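You operate a simulated robot arm through the tools that you are given. There is no shell and no other tool.

You run a simulated robot arm. Do the job below in one go: nothing can be reset, and whatever is moved stays where it is left.

Task
Clamp the bellows, wind it to 135 mm, and pin the jig.
Fine: red lever first; go by the length screen; lock pin in its hole.

It is judged by the outcome, as a careful person would: the job done as asked, and still so three seconds after it is handed in. It fails if anything else is knocked over, pushed out of place, dropped, spilled or broken.

Robot
A 6-joint arm with a fingered hand, fixed in place. Base frame: the origin is at the foot of the arm, x ahead of it, y to its left, z up; the work surface is at about z = 0.85. Lengths are in m, angles in degrees, forces in N, time in s.
With the tool pointing down near the work surface it reaches from about 0.3 to 0.7 m from the base axis. Its first joint turns from -166.0 to 166.0 degrees. Payload 4 kg.
The tool frame sits at the grasp point between the pads (the TCP): z along the fingers, y along the line on which they close. The tips reach 0.022 m beyond it. The gripper opens to 0.112 m. The gripper's body begins 0.06 m behind the TCP. The gripper is a hand of 4 fingers: y runs from the thumb to the fingers, the wrist lies at [0, 0, -0.218] in the tool frame.
Orientation is that of the tool frame in the base frame, as a unit quaternion [x, y, z, w]. With the fingers straight down and closing along the base's y, the tool's x points along the base's -x, its y along +y and its z along -z.

Tools
- The arm moves only by the tool play_rows. Its argument "plan" is a list that holds one entry, the list of rows, each a list of 6 numbers: the shift along the base's x, y, z in m, then the turn, a rotation vector about the base's x, y, z in degrees. In form: [[[x, y, z, ax, ay, az], ...]]. A call has 1 to 20 rows; each row is the pose to reach, as a shift and turn from the pose commanded when the call began. Rows are played at 5 a second. More than 0.05 m and 8.6 degrees between two rows, and nothing of the call is played. Where a pose cannot be reached the arm comes as near as it can. A force on the tool above 40 N (or 10 N above the force at the start of the call, whichever is more), or a blocked arm, ends the call early, and 0.2 s more pass. In this call time passes only in rows, and 0.2 s behind the last. The reply holds the time, the measured pose of the TCP, the force on the tool along the base axes, the opening and the grip force, in the units named above and with some noise, with the torque about the TCP (base axes, N m) and any sound that the robot's microphone picked up, and new pictures: "pictures" is both (left out), scene, wrist or none.
- Cameras (640 x 400 px; columns grow to the right, rows downward): "scene" is fixed at [0.2129, 0.506, 1.6518]; the picture's right is [-0.88, -0.48, 0.00], its down [-0.47, 0.86, -0.20] and it looks along [0.10, -0.17, -0.98] (base axes); focal length 284 px, centre (320, 200). "wrist" rides on the gripper at [0.069, 0.004, -0.083] in the tool frame; the picture's right is [-0.06, 1.00, 0.00], its down [-0.77, -0.05, -0.64] and it looks along [-0.64, -0.04, 0.77] (tool axes); focal length 243 px, centre (320, 200). There is no depth. A picture from a camera that has moved, and an enlarged one, comes with that camera's place and axes in the base frame and with its lens. The place of the scene camera against the robot may be out by one fixed shift of up to 0.025 m in any direction.
- set_fingers(finger1, finger2, finger3, thumb_bend): sets how far each is bent, from 0 (flat) to 100 (curled in); at 30 the hand is open as for a grip, at 70 the pads meet at the TCP. One left out holds its place. A second passes; each finger stops where it meets its share of the squeeze, and holds until it gets a number again. It is the only way to open and close the hand. It gives what a move gives, with no picture; readings hold the bend of each and the force on the fingers (four entries, about 0 where the hand has none), thumb and palm.
- inspect(camera, box): a new picture of the part [left, top, right, bottom] of that camera's present view, enlarged. The clock stands still meanwhile.
- job_done(): hands the job in; it is judged then, once.

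Places have to be worked out from the pictures, the camera data and where the tool is seen. Open the gripper and draw the arm clear of the work before you hand the job in, unless the task says otherwise.

The tools are called after "Emit:" as name(argument=value, ...) on one line, values as JSON. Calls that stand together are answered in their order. play_rows: Moves the arm, as the interface text tells. Its arguments: {"type":"object","properties":{"plan":{"type":"array"},"pictures":{"type":"string","enum":["both","scene","wrist","none"]}},"required":["plan"]} The other tools are called the same way: set_fingers (finger1, finger2, finger3, thumb_bend) moves the fingers one by one; inspect (camera, box) takes an enlarged picture of a part of a camera's view; job_done () hands the job in.

At the start:

```text
clock: 0.0
ee_pos: [0.2952, 0.2706, 1.2487]
orientation: [0.001, 1.0, -0.001, -0.001]
force: [0.7, 0.0, 0.3]
wrist_torque: [0.04, -0.05, 0.0]
width: 0.1121
finger_force: 0.1
shape: jaw
bend: [30.0, 30.0, 30.0, 30.0]
finger forces: [0.0, 0.0, 0.0, 0.0, 0.1, 0.1]
```

scene: 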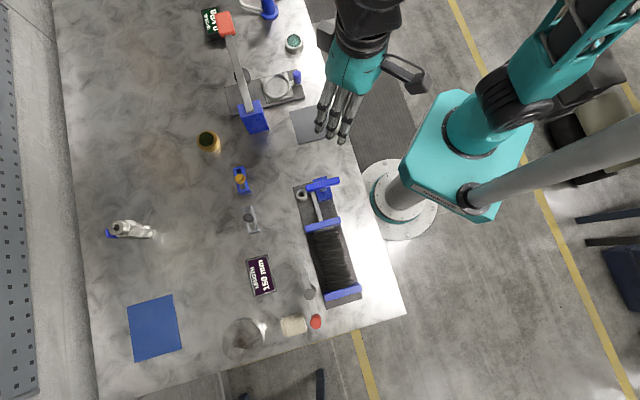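
wrist: 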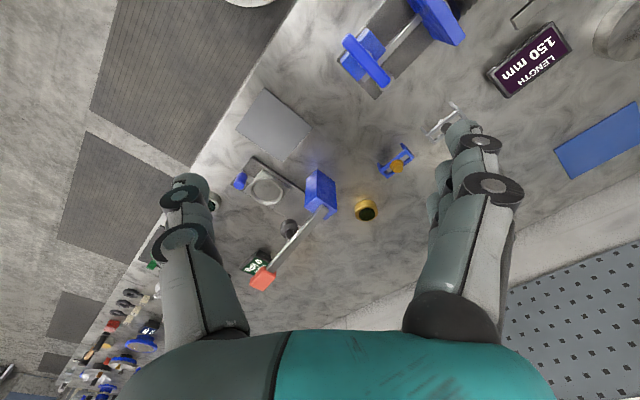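

I start by taking enlarged looks at the bench to identify the bellows rig, lever, screen and pin.

Emit:
inspect(camera="scene", box=[180, 0, 340, 150])

Emit:
inspect(camera="scene", box=[220, 160, 380, 340])

Emit:
inspect(camera="scene", box=[90, 100, 290, 260])

Emit:
inspect(camera="wrist", box=[220, 0, 640, 300])

```text
2.67 times, centred on (260, 75) of scene
camera zoom: at [0.2129, 0.506, 1.6518], right [-0.88, -0.48, 0.0], down [-0.47, 0.86, -0.2], along [0.1, -0.17, -0.98], focal length 756 px, centre (480, 533)
```

zoom: 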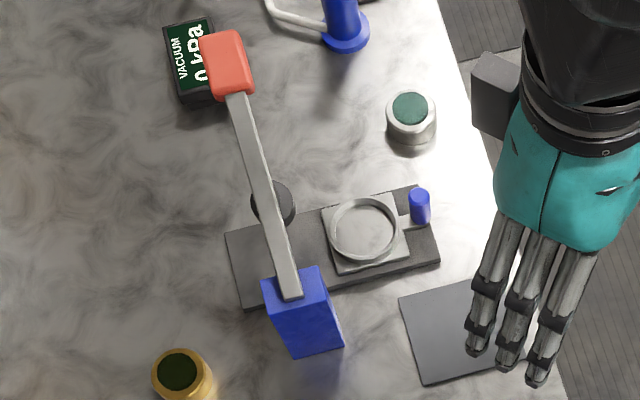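

```text
2.22 times, centred on (300, 250) of scene
camera zoom: at [0.2129, 0.506, 1.6518], right [-0.88, -0.48, 0.0], down [-0.47, 0.86, -0.2], along [0.1, -0.17, -0.98], focal length 630 px, centre (364, 89)
```

zoom: 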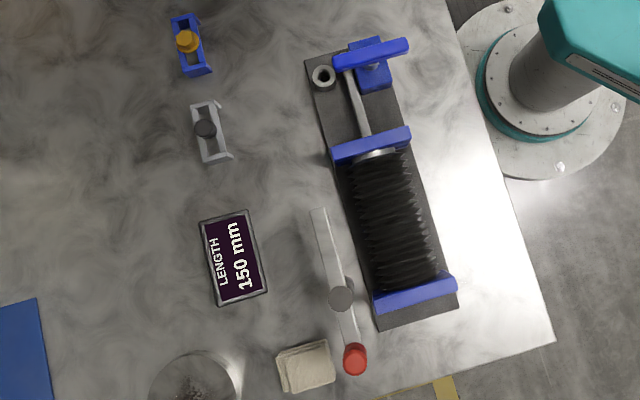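

```text
2.50 times, centred on (190, 180) of scene
camera zoom: at [0.2129, 0.506, 1.6518], right [-0.88, -0.48, 0.0], down [-0.47, 0.86, -0.2], along [0.1, -0.17, -0.98], focal length 709 px, centre (645, 250)
```

zoom: 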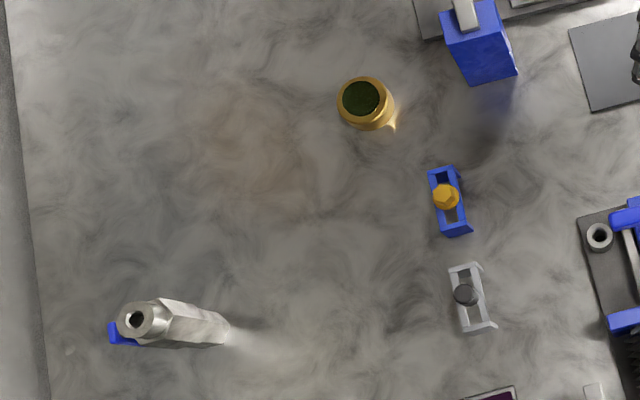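

```text
1.33 times, centred on (430, 150) of wrist
camera zoom: at [0.2252, 0.274, 1.3314], right [0.06, 1.0, 0.0], down [0.77, -0.05, 0.64], along [0.64, -0.04, -0.77], focal length 324 px, centre (173, 267)
```

zoom: 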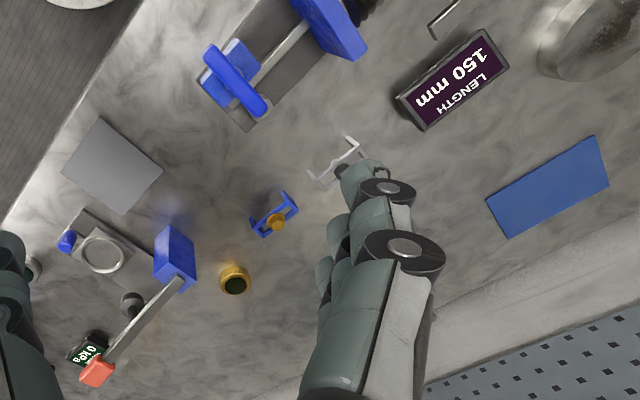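

The jig with the bellows is the long plate around (0.2, 0.45), with a blue crank at the near end and a red-knobbed lever beside it; two pins stand in holders further out. I move and turn the hand so the wrist camera looks over the jig and the lever from higher up.

Emit:
play_rows(plan=[[[-0.01, 0.005, 0, 0, 0, 8], [-0.02, 0.01, 0, 0, 0, 16], [-0.03, 0.015, 0, 0, 0, 24], [-0.04, 0.02, 0, 0, 0, 32], [-0.05, 0.025, 0, 0, 0, 40], [-0.06, 0.03, 0, 0, 0, 48], [-0.07, 0.035, 0, 0, 0, 56], [-0.08, 0.04, 0, 0, 0, 64], [-0.09, 0.045, 0, 0, 0, 72], [-0.1, 0.05, 0, 0, 0, 80], [-0.11, 0.055, 0, 0, 0, 88], [-0.12, 0.06, 0, 0, 0, 90]]], pictures="both")

```text
clock: 2.6
ee_pos: [0.1745, 0.3291, 1.2489]
orientation: [0.708, -0.706, 0.0, 0.0]
force: [0.1, -0.4, -0.1]
wrist_torque: [0.0, 0.0, 0.02]
width: 0.1122
finger_force: 0.1
shape: jaw
bend: [30.0, 30.0, 30.0, 30.0]
finger forces: [0.0, 0.0, 0.0, 0.0, 0.0, 0.1]
camera wrist: at [0.1697, 0.2592, 1.3311], right [-1.0, 0.06, 0.0], down [0.05, 0.77, 0.64], along [0.04, 0.64, -0.77], focal length 243 px, centre (320, 200)
```

scene: 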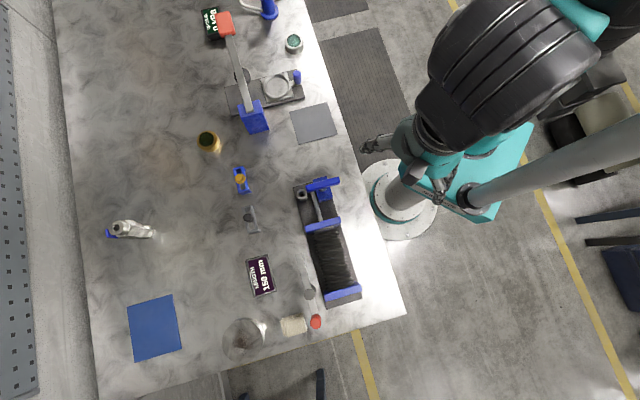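
wrist: 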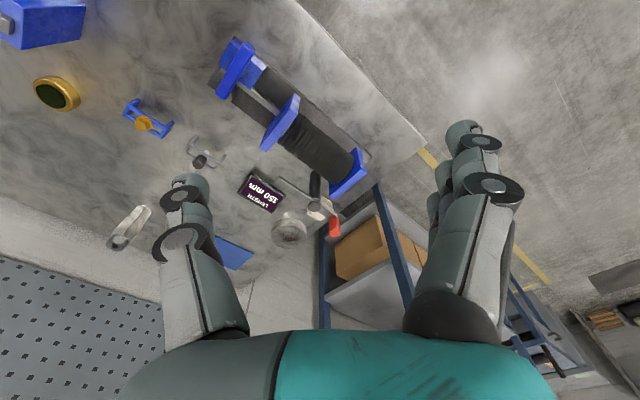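

Emit:
inspect(camera="wrist", box=[230, 130, 390, 260])

Emit:
inspect(camera="wrist", box=[100, 20, 380, 200])

Emit:
inspect(camera="scene", box=[270, 240, 370, 340])

```text
3.08 times, centred on (310, 195) of wrist
camera zoom: at [0.1697, 0.2592, 1.3311], right [-1.0, 0.06, 0.0], down [0.05, 0.77, 0.64], along [0.04, 0.64, -0.77], focal length 746 px, centre (351, 215)
```

zoom: 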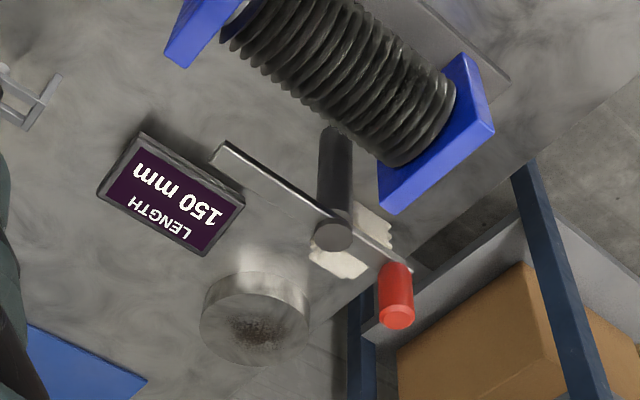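

```text
2.22 times, centred on (240, 110) of wrist
camera zoom: at [0.1697, 0.2592, 1.3311], right [-1.0, 0.06, 0.0], down [0.05, 0.77, 0.64], along [0.04, 0.64, -0.77], focal length 539 px, centre (498, 400)
```

zoom: 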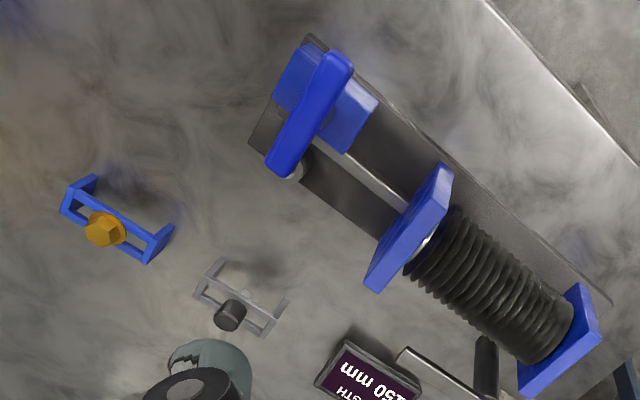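

```text
4.00 times, centred on (320, 290) of scene
camera zoom: at [0.2129, 0.506, 1.6518], right [-0.88, -0.48, 0.0], down [-0.47, 0.86, -0.2], along [0.1, -0.17, -0.98], focal length 1135 px, centre (320, -160)
```

zoom: 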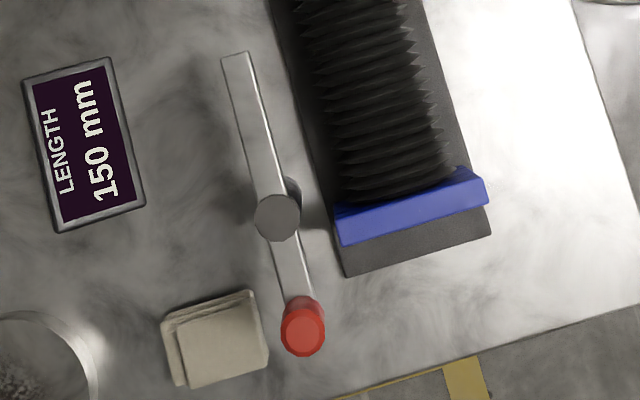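

The red-knobbed lever is a bar on an upright post (about (0.20, 0.575), top near z≈0.97), and the blue T-handle sits at the near end of the jig. I'll fly closer to look at the crank and the pin hole.

Emit:
play_rows(plan=[[[0.016, -0.02, -0.012, 0, 0, 0], [0.032, -0.04, -0.025, 0, 0, 0], [0.048, -0.06, -0.04, 0, 0, 0], [0.064, -0.08, -0.055, 0, 0, 0], [0.08, -0.1, -0.07, 0, 0, 0], [0.096, -0.12, -0.085, 0, 0, 0], [0.112, -0.14, -0.1, 0, 0, 0], [0.12, -0.15, -0.11, 0, 0, 0]]], pictures="both")

```text
clock: 4.4
ee_pos: [0.295, 0.1813, 1.1393]
orientation: [0.707, -0.707, 0.0, 0.0]
force: [0.9, -0.2, -0.2]
wrist_torque: [0.02, -0.01, 0.0]
width: 0.112
finger_force: 0.1
shape: jaw
bend: [30.0, 30.0, 30.0, 30.0]
finger forces: [0.0, 0.0, 0.0, 0.0, 0.1, 0.0]
camera wrist: at [0.2884, 0.1123, 1.222], right [-1.0, 0.06, 0.0], down [0.05, 0.77, 0.64], along [0.04, 0.64, -0.77], focal length 243 px, centre (320, 200)
```

scene: 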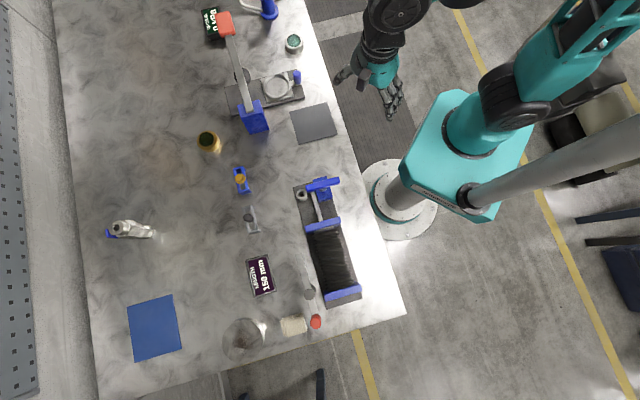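
wrist: 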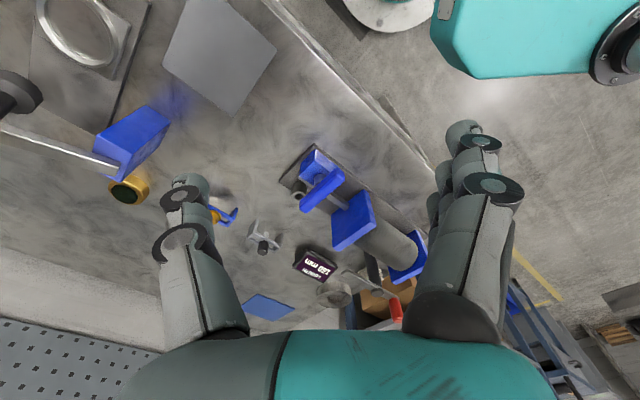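

Emit:
inspect(camera="wrist", box=[260, 130, 440, 250])

Emit:
inspect(camera="wrist", box=[190, 180, 450, 340])

```text
3.33 times, centred on (350, 190) of wrist
camera zoom: at [0.2884, 0.1123, 1.222], right [-1.0, 0.06, 0.0], down [0.05, 0.77, 0.64], along [0.04, 0.64, -0.77], focal length 809 px, centre (220, 233)
```

zoom: 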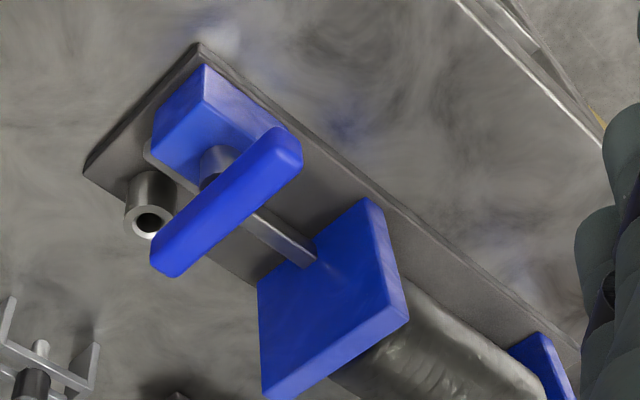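

```text
2.46 times, centred on (320, 260) of wrist
camera zoom: at [0.2884, 0.1123, 1.222], right [-1.0, 0.06, 0.0], down [0.05, 0.77, 0.64], along [0.04, 0.64, -0.77], focal length 597 px, centre (320, 52)
```

zoom: 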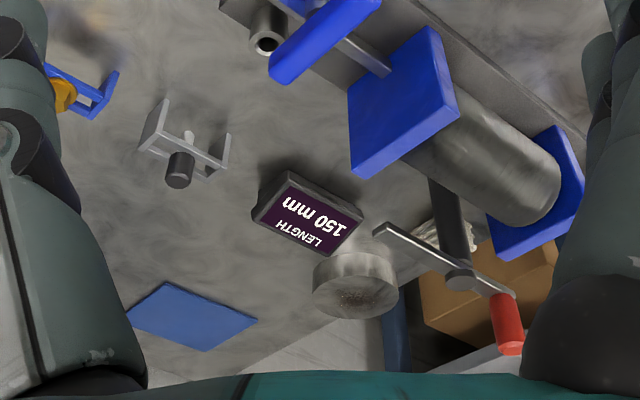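

The blue T-bar sits on a vertical shaft on top of the blue block, so it winds about a vertical axis; the pin bush is the steel tube next to it. Next I look closely at the two pins in their holders.

Emit:
play_rows(plan=[[[0.008, 0.02, 0, 0, 0, -7], [0.016, 0.04, 0, 0, 0, -14], [0.024, 0.06, -0.005, 0, 0, -21], [0.032, 0.08, -0.01, 0, 0, -28], [0.04, 0.1, -0.015, 0, 0, -35], [0.045, 0.12, -0.02, 0, 0, -42], [0.05, 0.14, -0.03, 0, 0, -47]]], pictures="wrist")

```text
clock: 6.0
ee_pos: [0.3456, 0.3206, 1.1084]
orientation: [-0.365, 0.931, 0.0, 0.0]
force: [0.2, -0.1, 0.4]
wrist_torque: [0.02, 0.01, -0.03]
width: 0.112
finger_force: 0.1
shape: jaw
bend: [30.0, 30.0, 30.0, 30.0]
finger forces: [0.0, 0.0, 0.0, 0.0, 0.0, 0.1]
camera wrist: at [0.2902, 0.2762, 1.1914], right [-0.63, 0.78, 0.0], down [0.59, 0.48, 0.64], along [0.5, 0.41, -0.77], focal length 243 px, centre (320, 200)
```

wrist: 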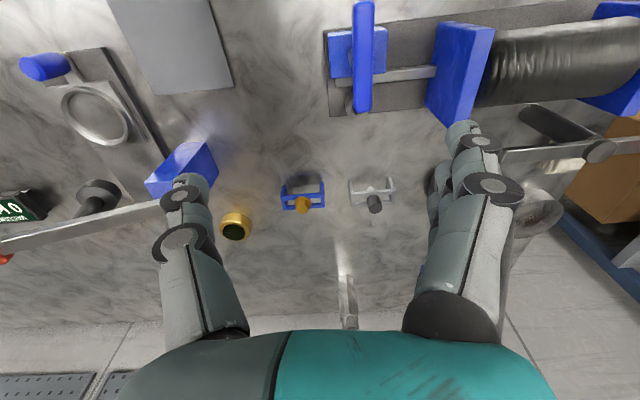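

Emit:
inspect(camera="wrist", box=[260, 160, 420, 230])

Emit:
inspect(camera="wrist", box=[310, 0, 510, 130])

Emit:
inspect(camera="scene", box=[220, 155, 350, 235])

```text
4.00 times, centred on (340, 195) of wrist
camera zoom: at [0.2902, 0.2762, 1.1914], right [-0.63, 0.78, 0.0], down [0.59, 0.48, 0.64], along [0.5, 0.41, -0.77], focal length 970 px, centre (240, 220)
```

zoom: 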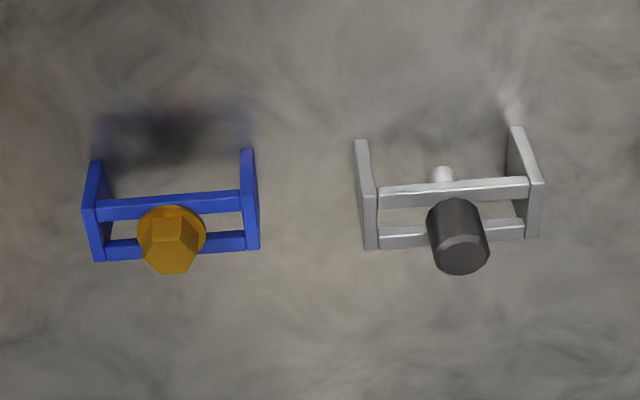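

```text
3.08 times, centred on (410, 65) of wrist
camera zoom: at [0.2902, 0.2762, 1.1914], right [-0.63, 0.78, 0.0], down [0.59, 0.48, 0.64], along [0.5, 0.41, -0.77], focal length 746 px, centre (43, 615)
```

zoom: 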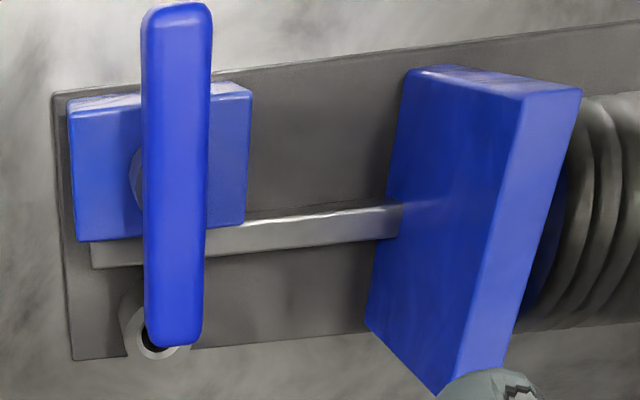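

```text
4.92 times, centred on (285, 195) of scene
camera zoom: at [0.2129, 0.506, 1.6518], right [-0.88, -0.48, 0.0], down [-0.47, 0.86, -0.2], along [0.1, -0.17, -0.98], focal length 1397 px, centre (492, 225)
```

zoom: 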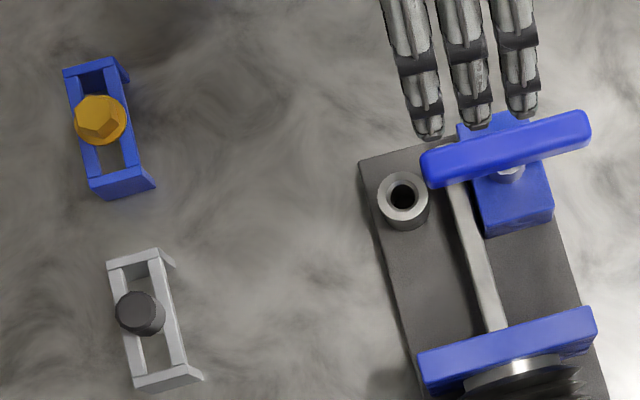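

The steel one with the dark knob and long shank is the lock pin (the orange hex one is a bolt). Triangulating gives: handle centre ≈(0.299, 0.336, 0.935), lever post ≈(0.202, 0.581, 0.962), red knob top ≈(0.162, 0.633, 0.993). I move above the red knob for a closer look before swinging the lever.

Emit:
play_rows(plan=[[[-0.018, 0.026, 0.004, 0, 0, 5.4], [-0.036, 0.052, 0.008, 0, 0, 10.8], [-0.054, 0.078, 0.012, 0, 0, 16.2], [-0.072, 0.104, 0.016, 0, 0, 21.6], [-0.09, 0.13, 0.02, 0, 0, 27], [-0.108, 0.156, 0.02, 0, 0, 32.4], [-0.126, 0.182, 0.02, 0, 0, 37.8], [-0.144, 0.208, 0.02, 0, 0, 43.2], [-0.162, 0.234, 0.02, 0, 0, 48.6], [-0.18, 0.26, 0.02, 0, 0, 54]]], pictures="both")

```text
clock: 8.2
ee_pos: [0.1658, 0.5794, 1.13]
orientation: [0.749, -0.662, 0.001, -0.001]
force: [0.1, -0.1, 0.3]
wrist_torque: [-0.04, 0.02, 0.01]
width: 0.1118
finger_force: 0.1
shape: jaw
bend: [30.0, 30.0, 30.0, 30.0]
finger forces: [0.1, 0.0, 0.1, 0.0, 0.0, 0.0]
camera wrist: at [0.1701, 0.5106, 1.2131], right [-1.0, -0.06, 0.0], down [-0.04, 0.77, 0.64], along [-0.04, 0.64, -0.77], focal length 243 px, centre (320, 200)
```

scene: 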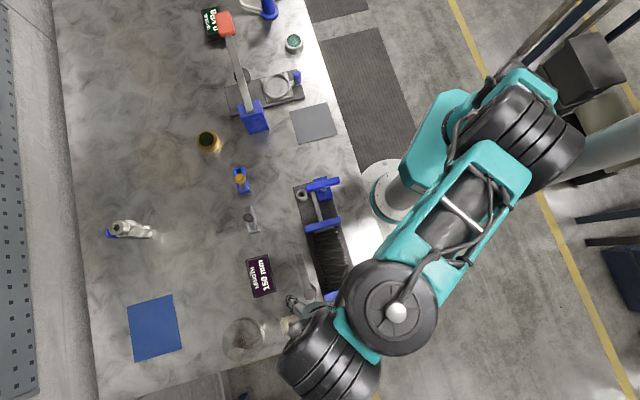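
wrist: 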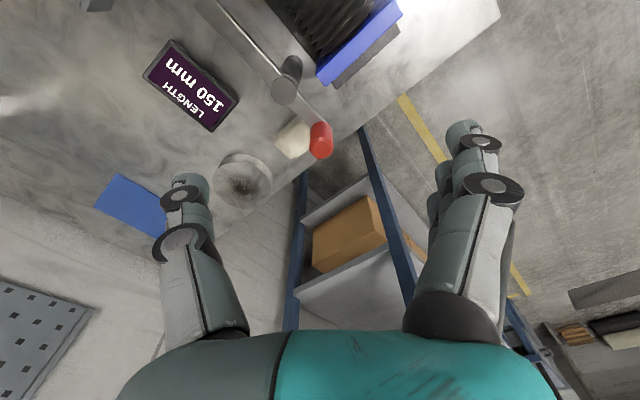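

Emit:
inspect(camera="wrist", box=[200, 0, 420, 200])

```text
2.00 times, centred on (310, 100) of wrist
camera zoom: at [0.1701, 0.5106, 1.2131], right [-1.0, -0.06, 0.0], down [-0.04, 0.77, 0.64], along [-0.04, 0.64, -0.77], focal length 485 px, centre (340, 400)
```

zoom: 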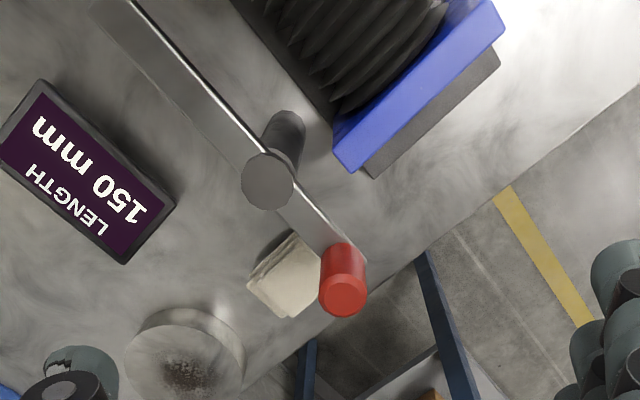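

Knob centre refines to ≈(0.161, 0.629), post ≈(0.201, 0.582), so the lever arm is ≈0.062 m; swinging the knob clockwise (seen from above) brings the long bar over the bellows' end. I part-close the hand to cage the knob and come above it.

Emit:
set_fingers(finger1=50, finger2=50, finger3=50, thumb_bend=50)

Emit:
play_rows(plan=[[[-0.002, 0.02, -0.02, 0, 0, 6], [-0.004, 0.04, -0.04, 0, 0, 12], [-0.005, 0.05, -0.06, 0, 0, 18], [-0.005, 0.05, -0.075, 0, 0, 18]]], pictures="both")

```text
clock: 9.2
ee_pos: [0.166, 0.58, 1.1301]
orientation: [0.749, -0.663, 0.0, 0.001]
force: [1.5, -0.3, -0.3]
wrist_torque: [-0.02, 0.01, 0.0]
width: 0.0581
finger_force: 0.0
shape: fingers
bend: [50.0, 50.0, 50.0, 50.0]
finger forces: [0.0, 0.0, 0.1, 0.0, 0.0, 0.0]
```

```text
clock: 10.2
ee_pos: [0.1605, 0.6295, 1.0559]
orientation: [0.843, -0.537, 0.0, 0.0]
force: [-0.7, 0.4, 0.6]
wrist_torque: [0.01, -0.01, -0.01]
width: 0.0583
finger_force: 0.1
shape: fingers
bend: [50.0, 50.0, 50.0, 50.0]
finger forces: [0.0, 0.0, 0.0, 0.1, 0.0, 0.1]
camera wrist: at [0.1857, 0.5645, 1.1375], right [-0.93, -0.36, 0.0], down [-0.28, 0.71, 0.64], along [-0.23, 0.6, -0.77], focal length 243 px, centre (320, 200)
```

scene: 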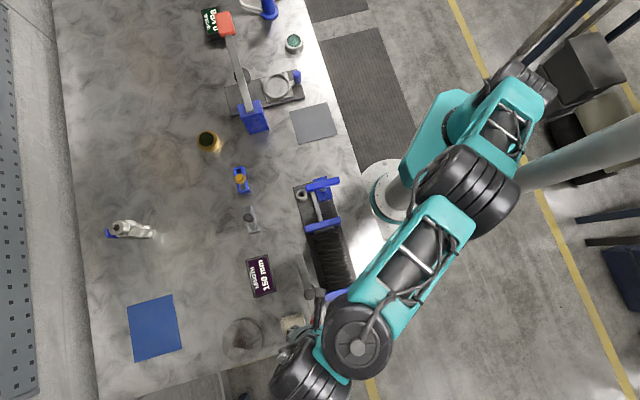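
wrist: 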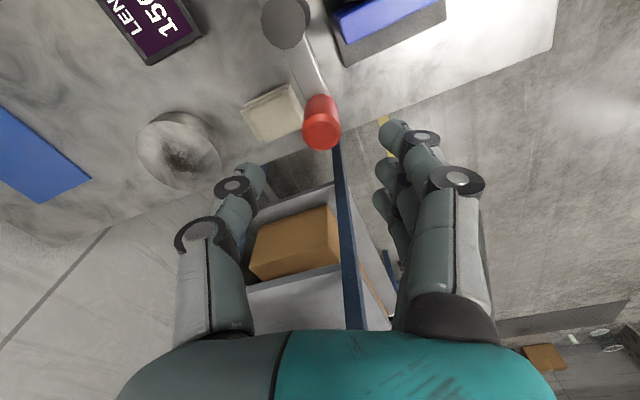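

The knob sits just ahead of the fingertips at ≈(0.162, 0.626); the thumb and fingers straddle it. I lower the hand so the knob sits in the cage.

Emit:
play_rows(plan=[[[0.001, -0.002, -0.02, 0, 0, 0], [0.001, -0.002, -0.04, 0, 0, 0], [0.001, -0.002, -0.055, 0, 0, 0], [0.001, -0.002, -0.064, 0, 0, 0]]], pictures="wrist")

```text
clock: 11.2
ee_pos: [0.161, 0.6273, 0.9905]
orientation: [0.844, -0.537, -0.001, 0.001]
force: [-0.5, -0.1, 0.4]
wrist_torque: [-0.02, -0.07, 0.02]
width: 0.0582
finger_force: 0.1
shape: fingers
bend: [50.0, 50.0, 50.0, 50.0]
finger forces: [0.0, 0.0, 0.1, 0.0, 0.1, 0.0]
camera wrist: at [0.1854, 0.5624, 1.073], right [-0.93, -0.36, 0.0], down [-0.28, 0.71, 0.64], along [-0.23, 0.6, -0.77], focal length 243 px, centre (320, 200)
```

wrist: 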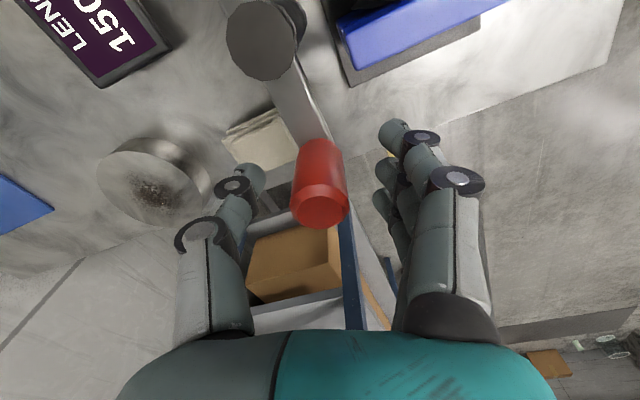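

The knob is centred in the cage with the tips just above the bar. I start swinging it clockwise along the arc around the post, watching the force.

Emit:
play_rows(plan=[[[0.005, 0.0039, 0, 0, 0, -4], [0.0103, 0.0073, 0, 0, 0, -8], [0.016, 0.0101, 0, 0, 0, -12], [0.0219, 0.0123, 0, 0, 0, -16], [0.0281, 0.0139, 0, 0, 0, -20], [0.0343, 0.0148, 0, 0, 0, -24], [0.0406, 0.0151, 0, 0, 0, -28], [0.0469, 0.0147, 0, 0, 0, -32]]], pictures="both")

```text
clock: 13.0
ee_pos: [0.2072, 0.6422, 0.9904]
orientation: [-0.662, 0.75, 0.0, -0.001]
force: [-3.6, 5.7, 1.4]
wrist_torque: [0.13, 0.08, -0.2]
width: 0.0632
finger_force: 3.1
shape: fingers
bend: [47.0, 48.0, 50.0, 50.0]
finger forces: [2.0, 4.7, 0.0, 0.0, 0.0, 0.1]
camera wrist: at [0.1944, 0.5731, 1.0722], right [-0.98, 0.19, 0.0], down [0.14, 0.75, 0.64], along [0.12, 0.63, -0.77], focal length 243 px, centre (320, 200)
```

scene: 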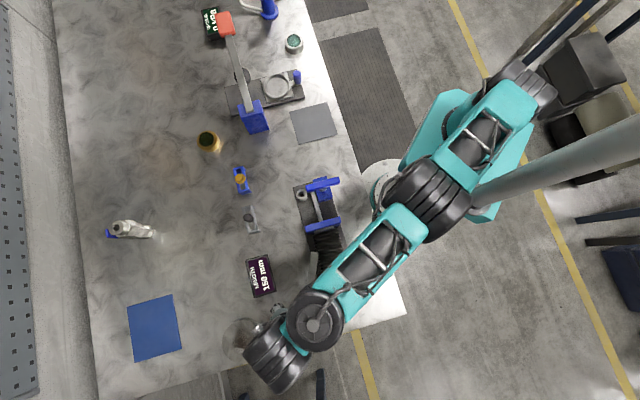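
wrist: 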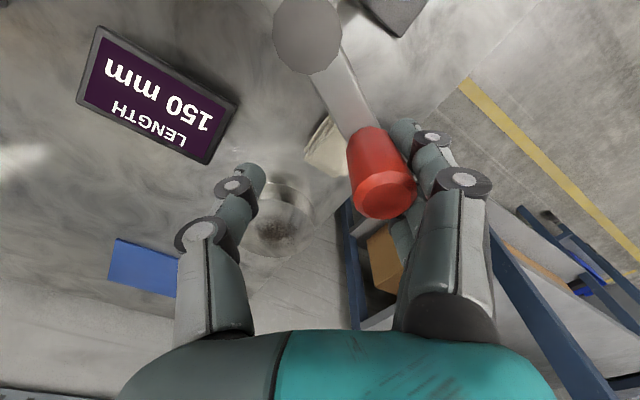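

The lever is following: the knob is now at about 109° (from 131°) with only ≈6 N on the hand. I carry on around the arc.

Emit:
play_rows(plan=[[[0.0065, -0.0005, 0, 0, 0, 0], [0.0128, -0.0017, 0, 0, 0, 0], [0.019, -0.0036, 0, 0, 0, -2], [0.025, -0.0061, 0, 0, 0, -5], [0.0308, -0.0092, 0, 0, 0, -9], [0.0363, -0.013, 0, 0, 0, -14], [0.0414, -0.0174, 0, 0, 0, -19]]], pictures="wrist")

```text
clock: 14.6
ee_pos: [0.2512, 0.6244, 0.9894]
orientation: [-0.529, 0.848, 0.001, 0.0]
force: [-0.1, 0.7, -0.5]
wrist_torque: [0.01, -0.01, 0.01]
width: 0.0582
finger_force: 0.0
shape: fingers
bend: [50.0, 48.0, 50.0, 50.0]
finger forces: [0.0, 1.3, 0.0, 0.1, 0.1, 0.1]
camera wrist: at [0.2159, 0.5647, 1.0728], right [-0.87, 0.5, 0.0], down [0.38, 0.67, 0.64], along [0.32, 0.56, -0.77], focal length 243 px, centre (320, 200)
```

wrist: 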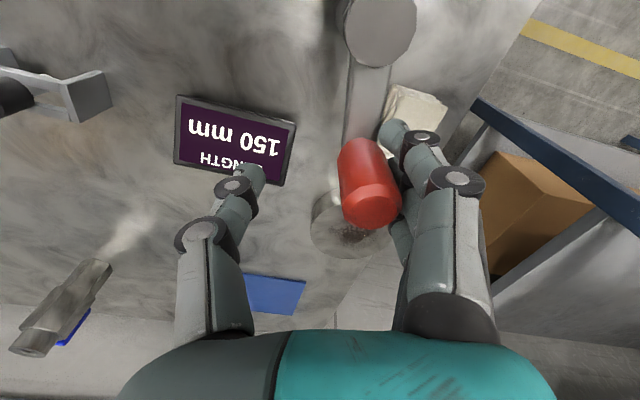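

The lever swings freely, knob now at ≈61°. I keep going toward the clamped end, expecting a stop near 40°.

Emit:
play_rows(plan=[[[0.0045, -0.0055, 0, 0, 0, -5], [0.0081, -0.0114, 0, 0, 0, -10], [0.011, -0.0177, 0, 0, 0, -15], [0.0132, -0.0242, 0, 0, 0, -20]]], pictures="both")

```text
clock: 15.6
ee_pos: [0.2617, 0.6011, 0.9915]
orientation: [-0.374, 0.927, -0.001, 0.0]
force: [-4.8, 7.9, -3.0]
wrist_torque: [-0.05, -0.11, -0.06]
width: 0.0579
finger_force: 4.0
shape: fingers
bend: [50.0, 43.0, 50.0, 50.0]
finger forces: [0.1, 9.0, 0.1, 0.0, 0.0, 0.0]
camera wrist: at [0.2086, 0.5556, 1.074], right [-0.65, 0.76, 0.0], down [0.58, 0.5, 0.64], along [0.49, 0.42, -0.77], focal length 243 px, centre (320, 200)
```

scene: 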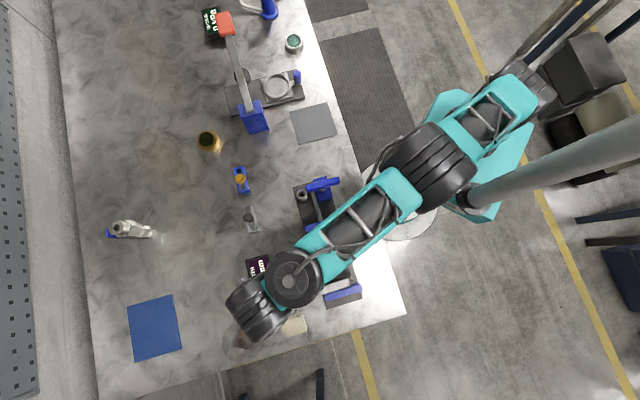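
wrist: 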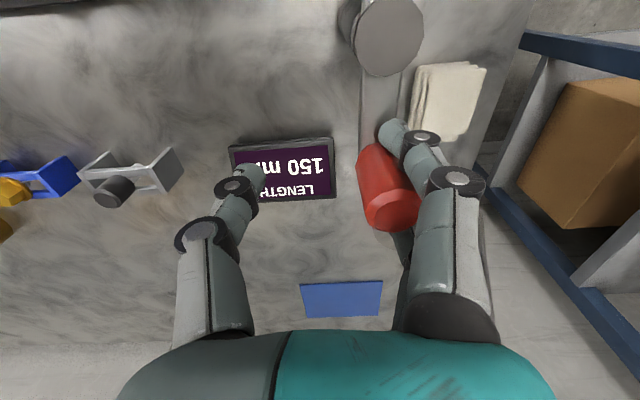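

Resistance has risen to ≈9 N with the knob at ≈48°, maybe the clamp biting or its stop. I push a little further and see whether it still moves.

Emit:
play_rows(plan=[[[0.0019, -0.0058, 0, 0, 0, -2], [0.0029, -0.0124, 0, 0, 0, -4], [0.0033, -0.0191, 0, 0, 0, -6]]], pictures="wrist")

```text
clock: 16.4
ee_pos: [0.2627, 0.5892, 0.9907]
orientation: [-0.333, 0.943, 0.006, 0.004]
force: [-6.3, 29.4, -6.1]
wrist_torque: [-0.37, -0.3, -0.51]
width: 0.0584
finger_force: 17.2
shape: fingers
bend: [50.0, 40.0, 48.0, 50.0]
finger forces: [0.0, 18.7, 16.3, 0.0, 0.1, 0.0]
stopped in row 3: the force on the tool passed its limit at 43 N (the readings are from after the stop); the commanded pose is now the measured one
camera wrist: at [0.2061, 0.5479, 1.0728], right [-0.58, 0.82, 0.01], down [0.62, 0.43, 0.65], along [0.53, 0.38, -0.76], focal length 243 px, centre (320, 200)
```

wrist: 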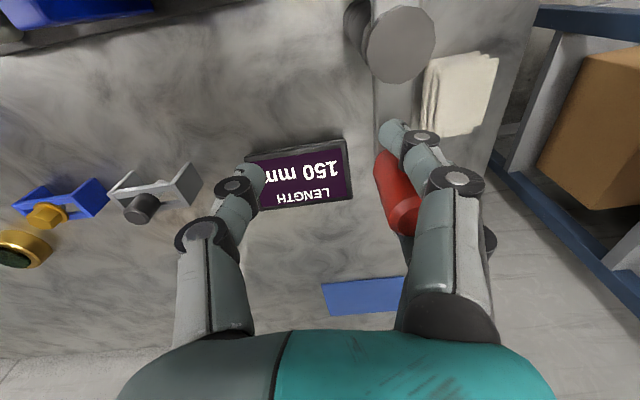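

A hard stop at 43 N with the knob at ≈46° (about 85° of swing). I back the fingers off the knob, lift straight out and check where the bar lies.

Emit:
play_rows(plan=[[[-0.007, 0.008, 0, 0, 0, 0], [-0.014, 0.016, 0, 0, 0, 0], [-0.018, 0.02, 0, 0, 0, 0], [-0.018, 0.02, 0.03, 0, 0, 0], [-0.018, 0.02, 0.07, 0, 0, 0], [-0.018, 0.015, 0.11, 0, 0, 0], [-0.018, -0.02, 0.14, 0, 0, 0], [-0.018, -0.06, 0.15, 0, 0, 0]]], pictures="both")

```text
clock: 18.2
ee_pos: [0.2463, 0.5267, 1.1393]
orientation: [-0.332, 0.943, 0.003, 0.002]
force: [-0.1, 0.8, -0.1]
wrist_torque: [-0.02, -0.01, 0.0]
width: 0.0582
finger_force: 0.1
shape: fingers
bend: [50.0, 50.0, 50.0, 50.0]
finger forces: [0.0, 0.0, 0.0, 0.0, 0.1, 0.0]
camera wrist: at [0.1887, 0.4854, 1.2219], right [-0.57, 0.82, 0.0], down [0.63, 0.44, 0.65], along [0.53, 0.37, -0.76], focal length 243 px, centre (320, 200)
```

scene: 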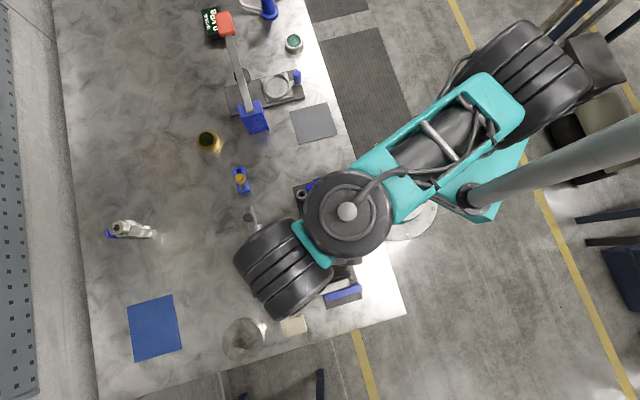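
wrist: 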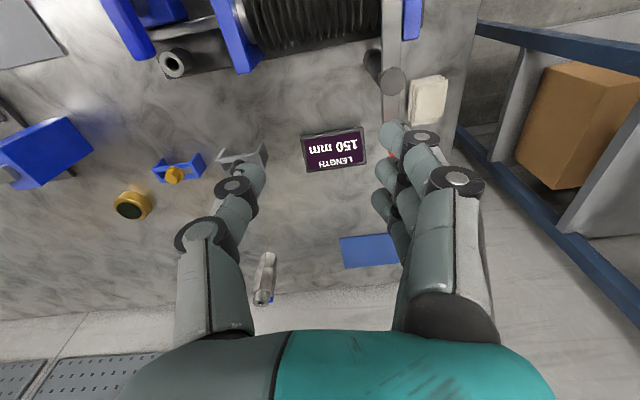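

The bar now seems to cross over the bellows by the end plate. I draw back toward the base to see the whole jig and lever clearly.

Emit:
play_rows(plan=[[[-0.005, -0.025, 0.01, 0, 0, 7], [-0.01, -0.05, 0.02, 0, 0, 14], [-0.015, -0.075, 0.03, 0, 0, 21], [-0.02, -0.1, 0.04, 0, 0, 28], [-0.025, -0.13, 0.05, 0, 0, 35], [-0.03, -0.16, 0.06, 0, 0, 42], [-0.03, -0.19, 0.06, 0, 0, 46]]], pictures="both")

Emit:
inspect(camera="wrist", box=[220, 20, 460, 200])

Emit:
inspect(camera="scene", box=[230, 160, 370, 340])

```text
clock: 19.8
ee_pos: [0.2148, 0.3346, 1.1999]
orientation: [-0.675, 0.738, 0.005, 0.002]
force: [0.0, -0.1, 0.0]
wrist_torque: [-0.01, 0.01, 0.02]
width: 0.0581
finger_force: 0.1
shape: fingers
bend: [50.0, 50.0, 50.0, 50.0]
finger forces: [0.1, 0.0, 0.1, 0.0, 0.1, 0.0]
camera wrist: at [0.2046, 0.2661, 1.2818], right [-0.99, 0.15, 0.01], down [0.12, 0.75, 0.65], along [0.1, 0.64, -0.76], focal length 243 px, centre (320, 200)
```

scene: 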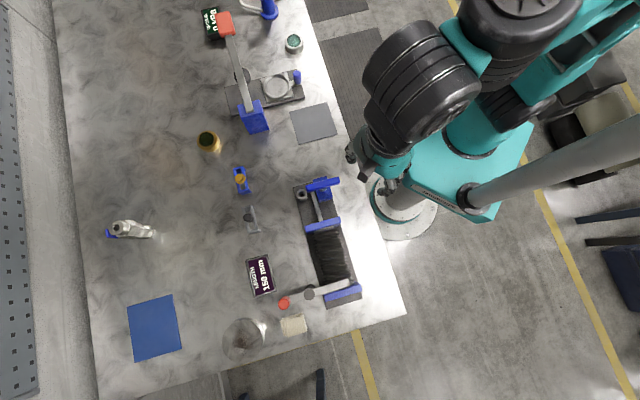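
wrist: 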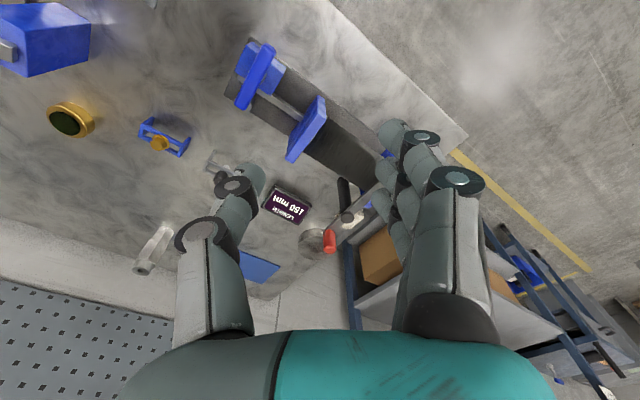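

```text
2.22 times, centred on (340, 110) of wrist
camera zoom: at [0.2046, 0.2661, 1.2818], right [-0.99, 0.15, 0.01], down [0.12, 0.75, 0.65], along [0.1, 0.64, -0.76], focal length 539 px, centre (276, 400)
```

zoom: 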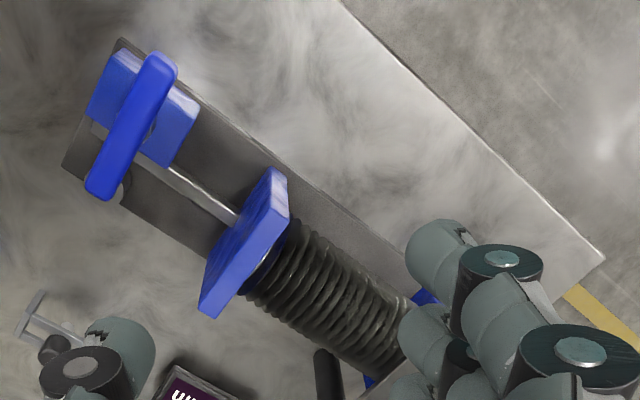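

```text
2.22 times, centred on (300, 250) of scene
camera zoom: at [0.2129, 0.506, 1.6518], right [-0.88, -0.48, 0.0], down [-0.47, 0.86, -0.2], along [0.1, -0.17, -0.98], focal length 630 px, centre (364, 89)
```

zoom: 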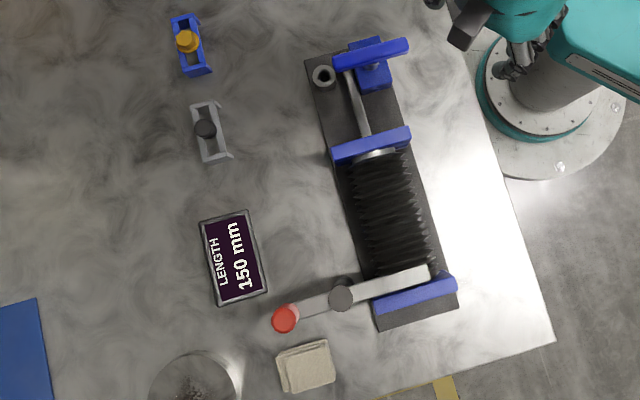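

The red lever's bar now lies across the bellows, parallel to its end plate: it's clamped. Next the T-handle at ≈(0.301, 0.337), bar lying along the 45° direction; I go above it with the fingers either side of the bar.

Emit:
play_rows(plan=[[[0.015, 0.0, -0.025, -0.1, 0, -6.7], [0.03, 0.001, -0.05, -0.2, 0, -13.4], [0.045, 0.001, -0.08, -0.3, 0, -20], [0.06, 0.002, -0.11, -0.4, 0, -26.7], [0.075, 0.002, -0.14, -0.5, 0, -33.4], [0.086, 0.0024, -0.16, -0.63, 0, -40]]], pictures="both")

```text
clock: 21.2
ee_pos: [0.3033, 0.3388, 1.0388]
orientation: [-0.379, 0.926, -0.001, 0.0]
force: [-0.6, 0.3, 0.4]
wrist_torque: [0.02, 0.01, 0.02]
width: 0.0579
finger_force: 0.0
shape: fingers
bend: [50.0, 50.0, 50.0, 50.0]
finger forces: [0.0, 0.0, 0.0, 0.0, 0.0, 0.1]
camera wrist: at [0.2501, 0.2931, 1.1224], right [-0.65, 0.76, 0.0], down [0.58, 0.5, 0.64], along [0.48, 0.42, -0.77], focal length 243 px, centre (320, 200)
```

scene: 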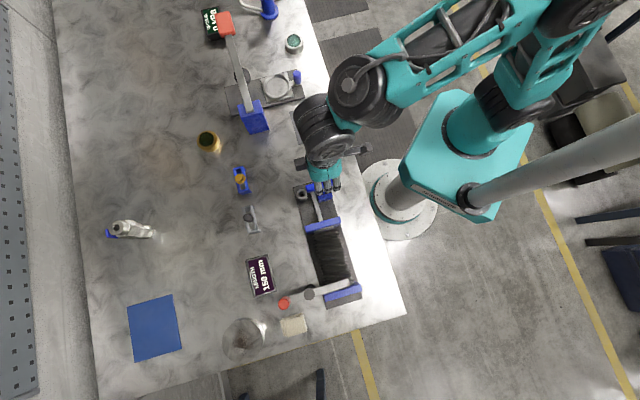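
wrist: 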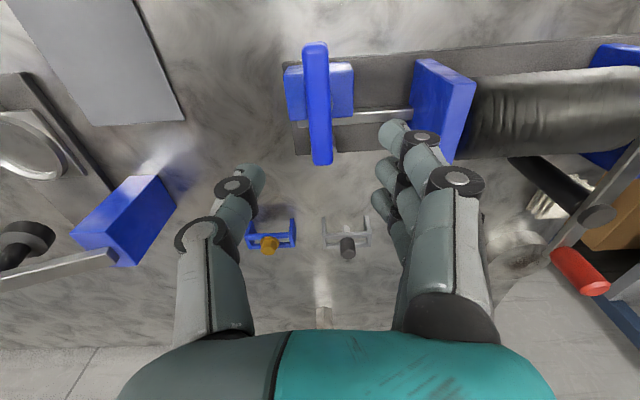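

Emit:
inspect(camera="wrist", box=[250, 20, 500, 180])

```text
2.50 times, centred on (375, 100) of wrist
camera zoom: at [0.2501, 0.2931, 1.1224], right [-0.65, 0.76, 0.0], down [0.58, 0.5, 0.64], along [0.48, 0.42, -0.77], focal length 606 px, centre (182, 450)
```

zoom: 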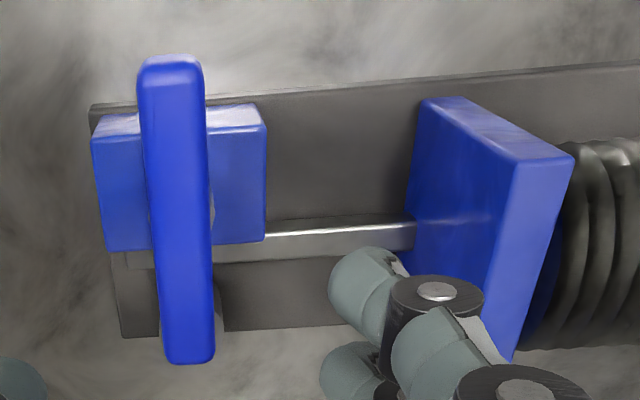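

The bar's ends give its centre at (0.301, 0.338) along 44.7°, matching the hand's yaw, and it lies midway between thumb and fingers. I lower to just above it and check.

Emit:
play_rows(plan=[[[-0.001, 0, -0.025, 0, 0, 0], [-0.002, -0.0005, -0.05, 0, 0, 0], [-0.002, -0.0005, -0.07, 0, 0, 0]]], pictures="wrist")

```text
clock: 22.0
ee_pos: [0.2987, 0.3397, 0.968]
orientation: [-0.38, 0.925, 0.0, -0.001]
force: [0.2, 0.6, -0.4]
wrist_torque: [-0.01, 0.03, -0.01]
width: 0.058
finger_force: 0.1
shape: fingers
bend: [50.0, 50.0, 50.0, 50.0]
finger forces: [0.0, 0.0, 0.1, 0.0, 0.1, 0.0]
camera wrist: at [0.2478, 0.2932, 1.0522], right [-0.66, 0.75, 0.0], down [0.58, 0.5, 0.64], along [0.48, 0.42, -0.77], focal length 243 px, centre (320, 200)
```

wrist: 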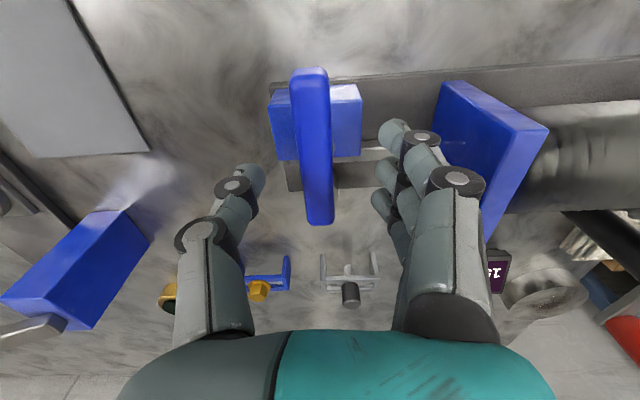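

Alignment holds (bar centre ≈(0.302, 0.338)); I lower the last 3 cm so the pads straddle the bar.

Emit:
play_rows(plan=[[[0.0005, 0, -0.015, 0, 0, 0], [0.0005, 0, -0.03, 0, 0, 0]]], pictures="wrist")

```text
clock: 22.6
ee_pos: [0.2998, 0.34, 0.9408]
orientation: [-0.381, 0.925, 0.0, -0.002]
force: [-0.6, -0.3, -0.6]
wrist_torque: [-0.02, 0.03, 0.0]
width: 0.058
finger_force: 0.0
shape: fingers
bend: [50.0, 50.0, 50.0, 50.0]
finger forces: [0.0, 0.1, 0.0, 0.1, 0.0, 0.0]
camera wrist: at [0.2476, 0.2946, 1.0233], right [-0.66, 0.75, 0.0], down [0.58, 0.5, 0.64], along [0.48, 0.42, -0.77], focal length 243 px, centre (320, 200)
```

wrist: 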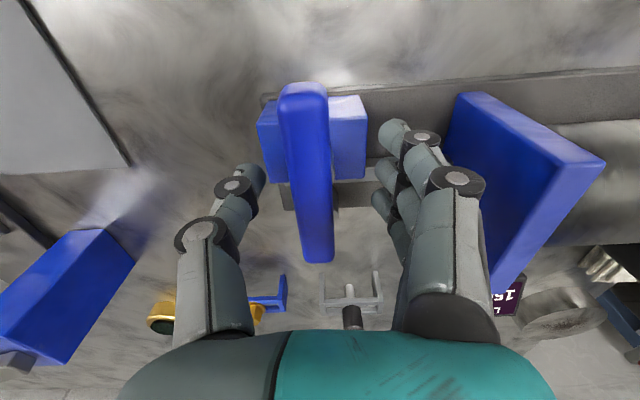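

The bar is between the pads, TCP at z≈0.94 on the shaft axis. I close on it.

Emit:
set_fingers(finger1=72, finger2=72, finger3=72, thumb_bend=72)

Emit:
inspect(camera="wrist", box=[200, 60, 460, 300])

```text
clock: 23.6
ee_pos: [0.3003, 0.3408, 0.9401]
orientation: [-0.38, 0.925, 0.0, -0.001]
force: [1.5, 0.2, -8.2]
wrist_torque: [0.02, -0.05, 0.04]
width: 0.0206
finger_force: 9.7
shape: fingers
bend: [69.0, 68.0, 69.0, 65.0]
finger forces: [3.1, 3.7, 3.2, 0.0, 10.5, 0.0]
```

```text
1.67 times, centred on (330, 180) of wrist
camera zoom: at [0.2478, 0.2947, 1.0233], right [-0.66, 0.75, 0.0], down [0.58, 0.5, 0.64], along [0.48, 0.42, -0.77], focal length 404 px, centre (303, 233)
```

zoom: 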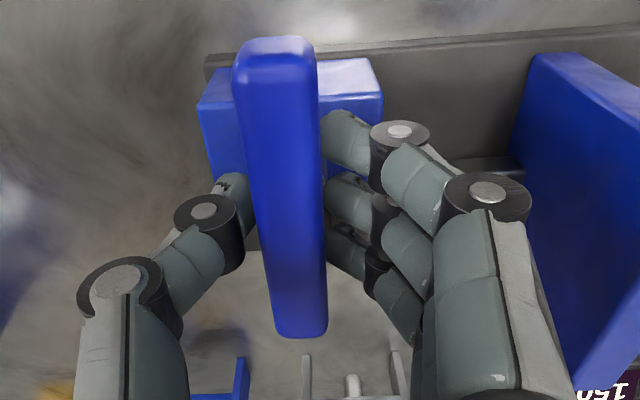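

Gripped at ≈10 N. I try a small clockwise turn and read the length screen.

Emit:
play_rows(plan=[[[0, 0, 0, 0, 0, -6], [0, 0, 0, 0, 0, -12], [0, 0, 0, 0, 0, -18], [0, 0, 0, 0, 0, -24]]], pictures="scene")

Emit:
inspect(camera="scene", box=[230, 160, 370, 340])

```text
clock: 24.6
ee_pos: [0.3007, 0.339, 0.9408]
orientation: [-0.179, 0.984, 0.0, -0.002]
force: [-7.7, 2.3, 3.3]
wrist_torque: [0.06, 0.1, 0.72]
width: 0.0157
finger_force: 18.2
shape: fingers
bend: [71.0, 69.0, 66.0, 66.0]
finger forces: [0.4, 5.6, 15.4, 0.0, 14.4, 0.1]
```

scene: 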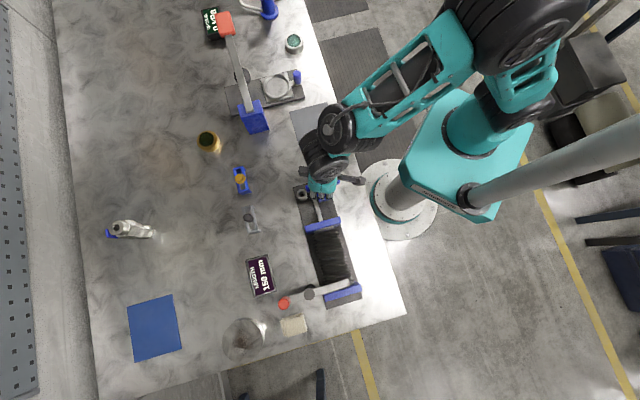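

```text
2.22 times, centred on (300, 250) of scene
camera zoom: at [0.2129, 0.506, 1.6518], right [-0.88, -0.48, 0.0], down [-0.47, 0.86, -0.2], along [0.1, -0.17, -0.98], focal length 630 px, centre (364, 89)
```

zoom: 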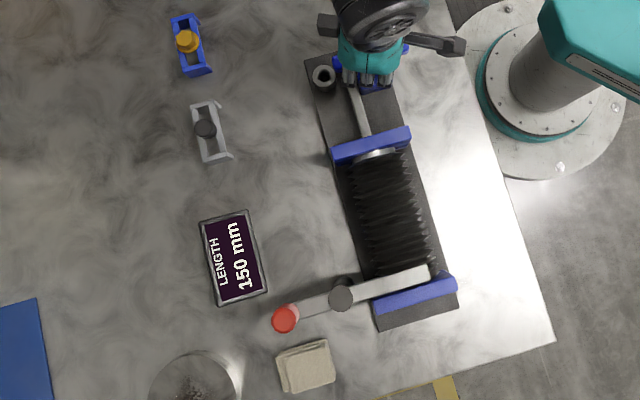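

Emit:
inspect(camera="scene", box=[240, 250, 285, 300])

Emit:
inspect(camera="wrist", box=[160, 40, 480, 300])

```text
8.00 times, centred on (262, 275) of scene
camera zoom: at [0.2129, 0.506, 1.6518], right [-0.88, -0.48, 0.0], down [-0.47, 0.86, -0.2], along [0.1, -0.17, -0.98], focal length 2270 px, centre (780, -400)
```

zoom: 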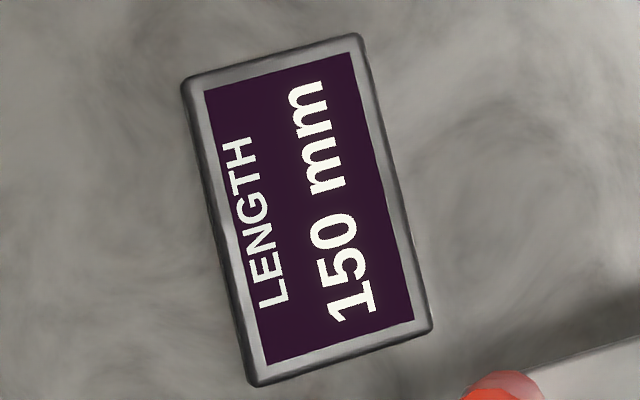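

```text
1.54 times, centred on (320, 170) of wrist
camera zoom: at [0.2335, 0.3185, 1.0245], right [-0.29, 0.96, 0.0], down [0.74, 0.22, 0.64], along [0.61, 0.19, -0.77], focal length 373 px, centre (320, 246)
```

zoom: 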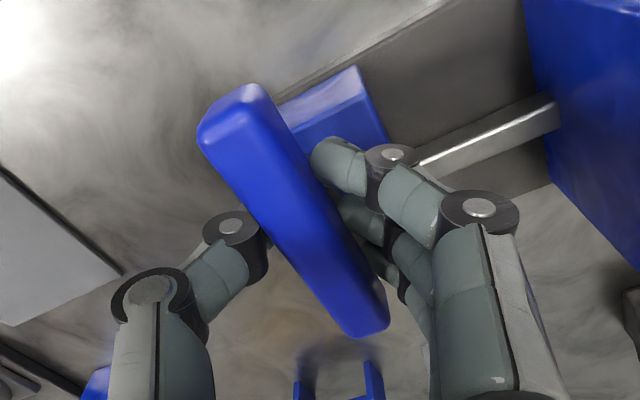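

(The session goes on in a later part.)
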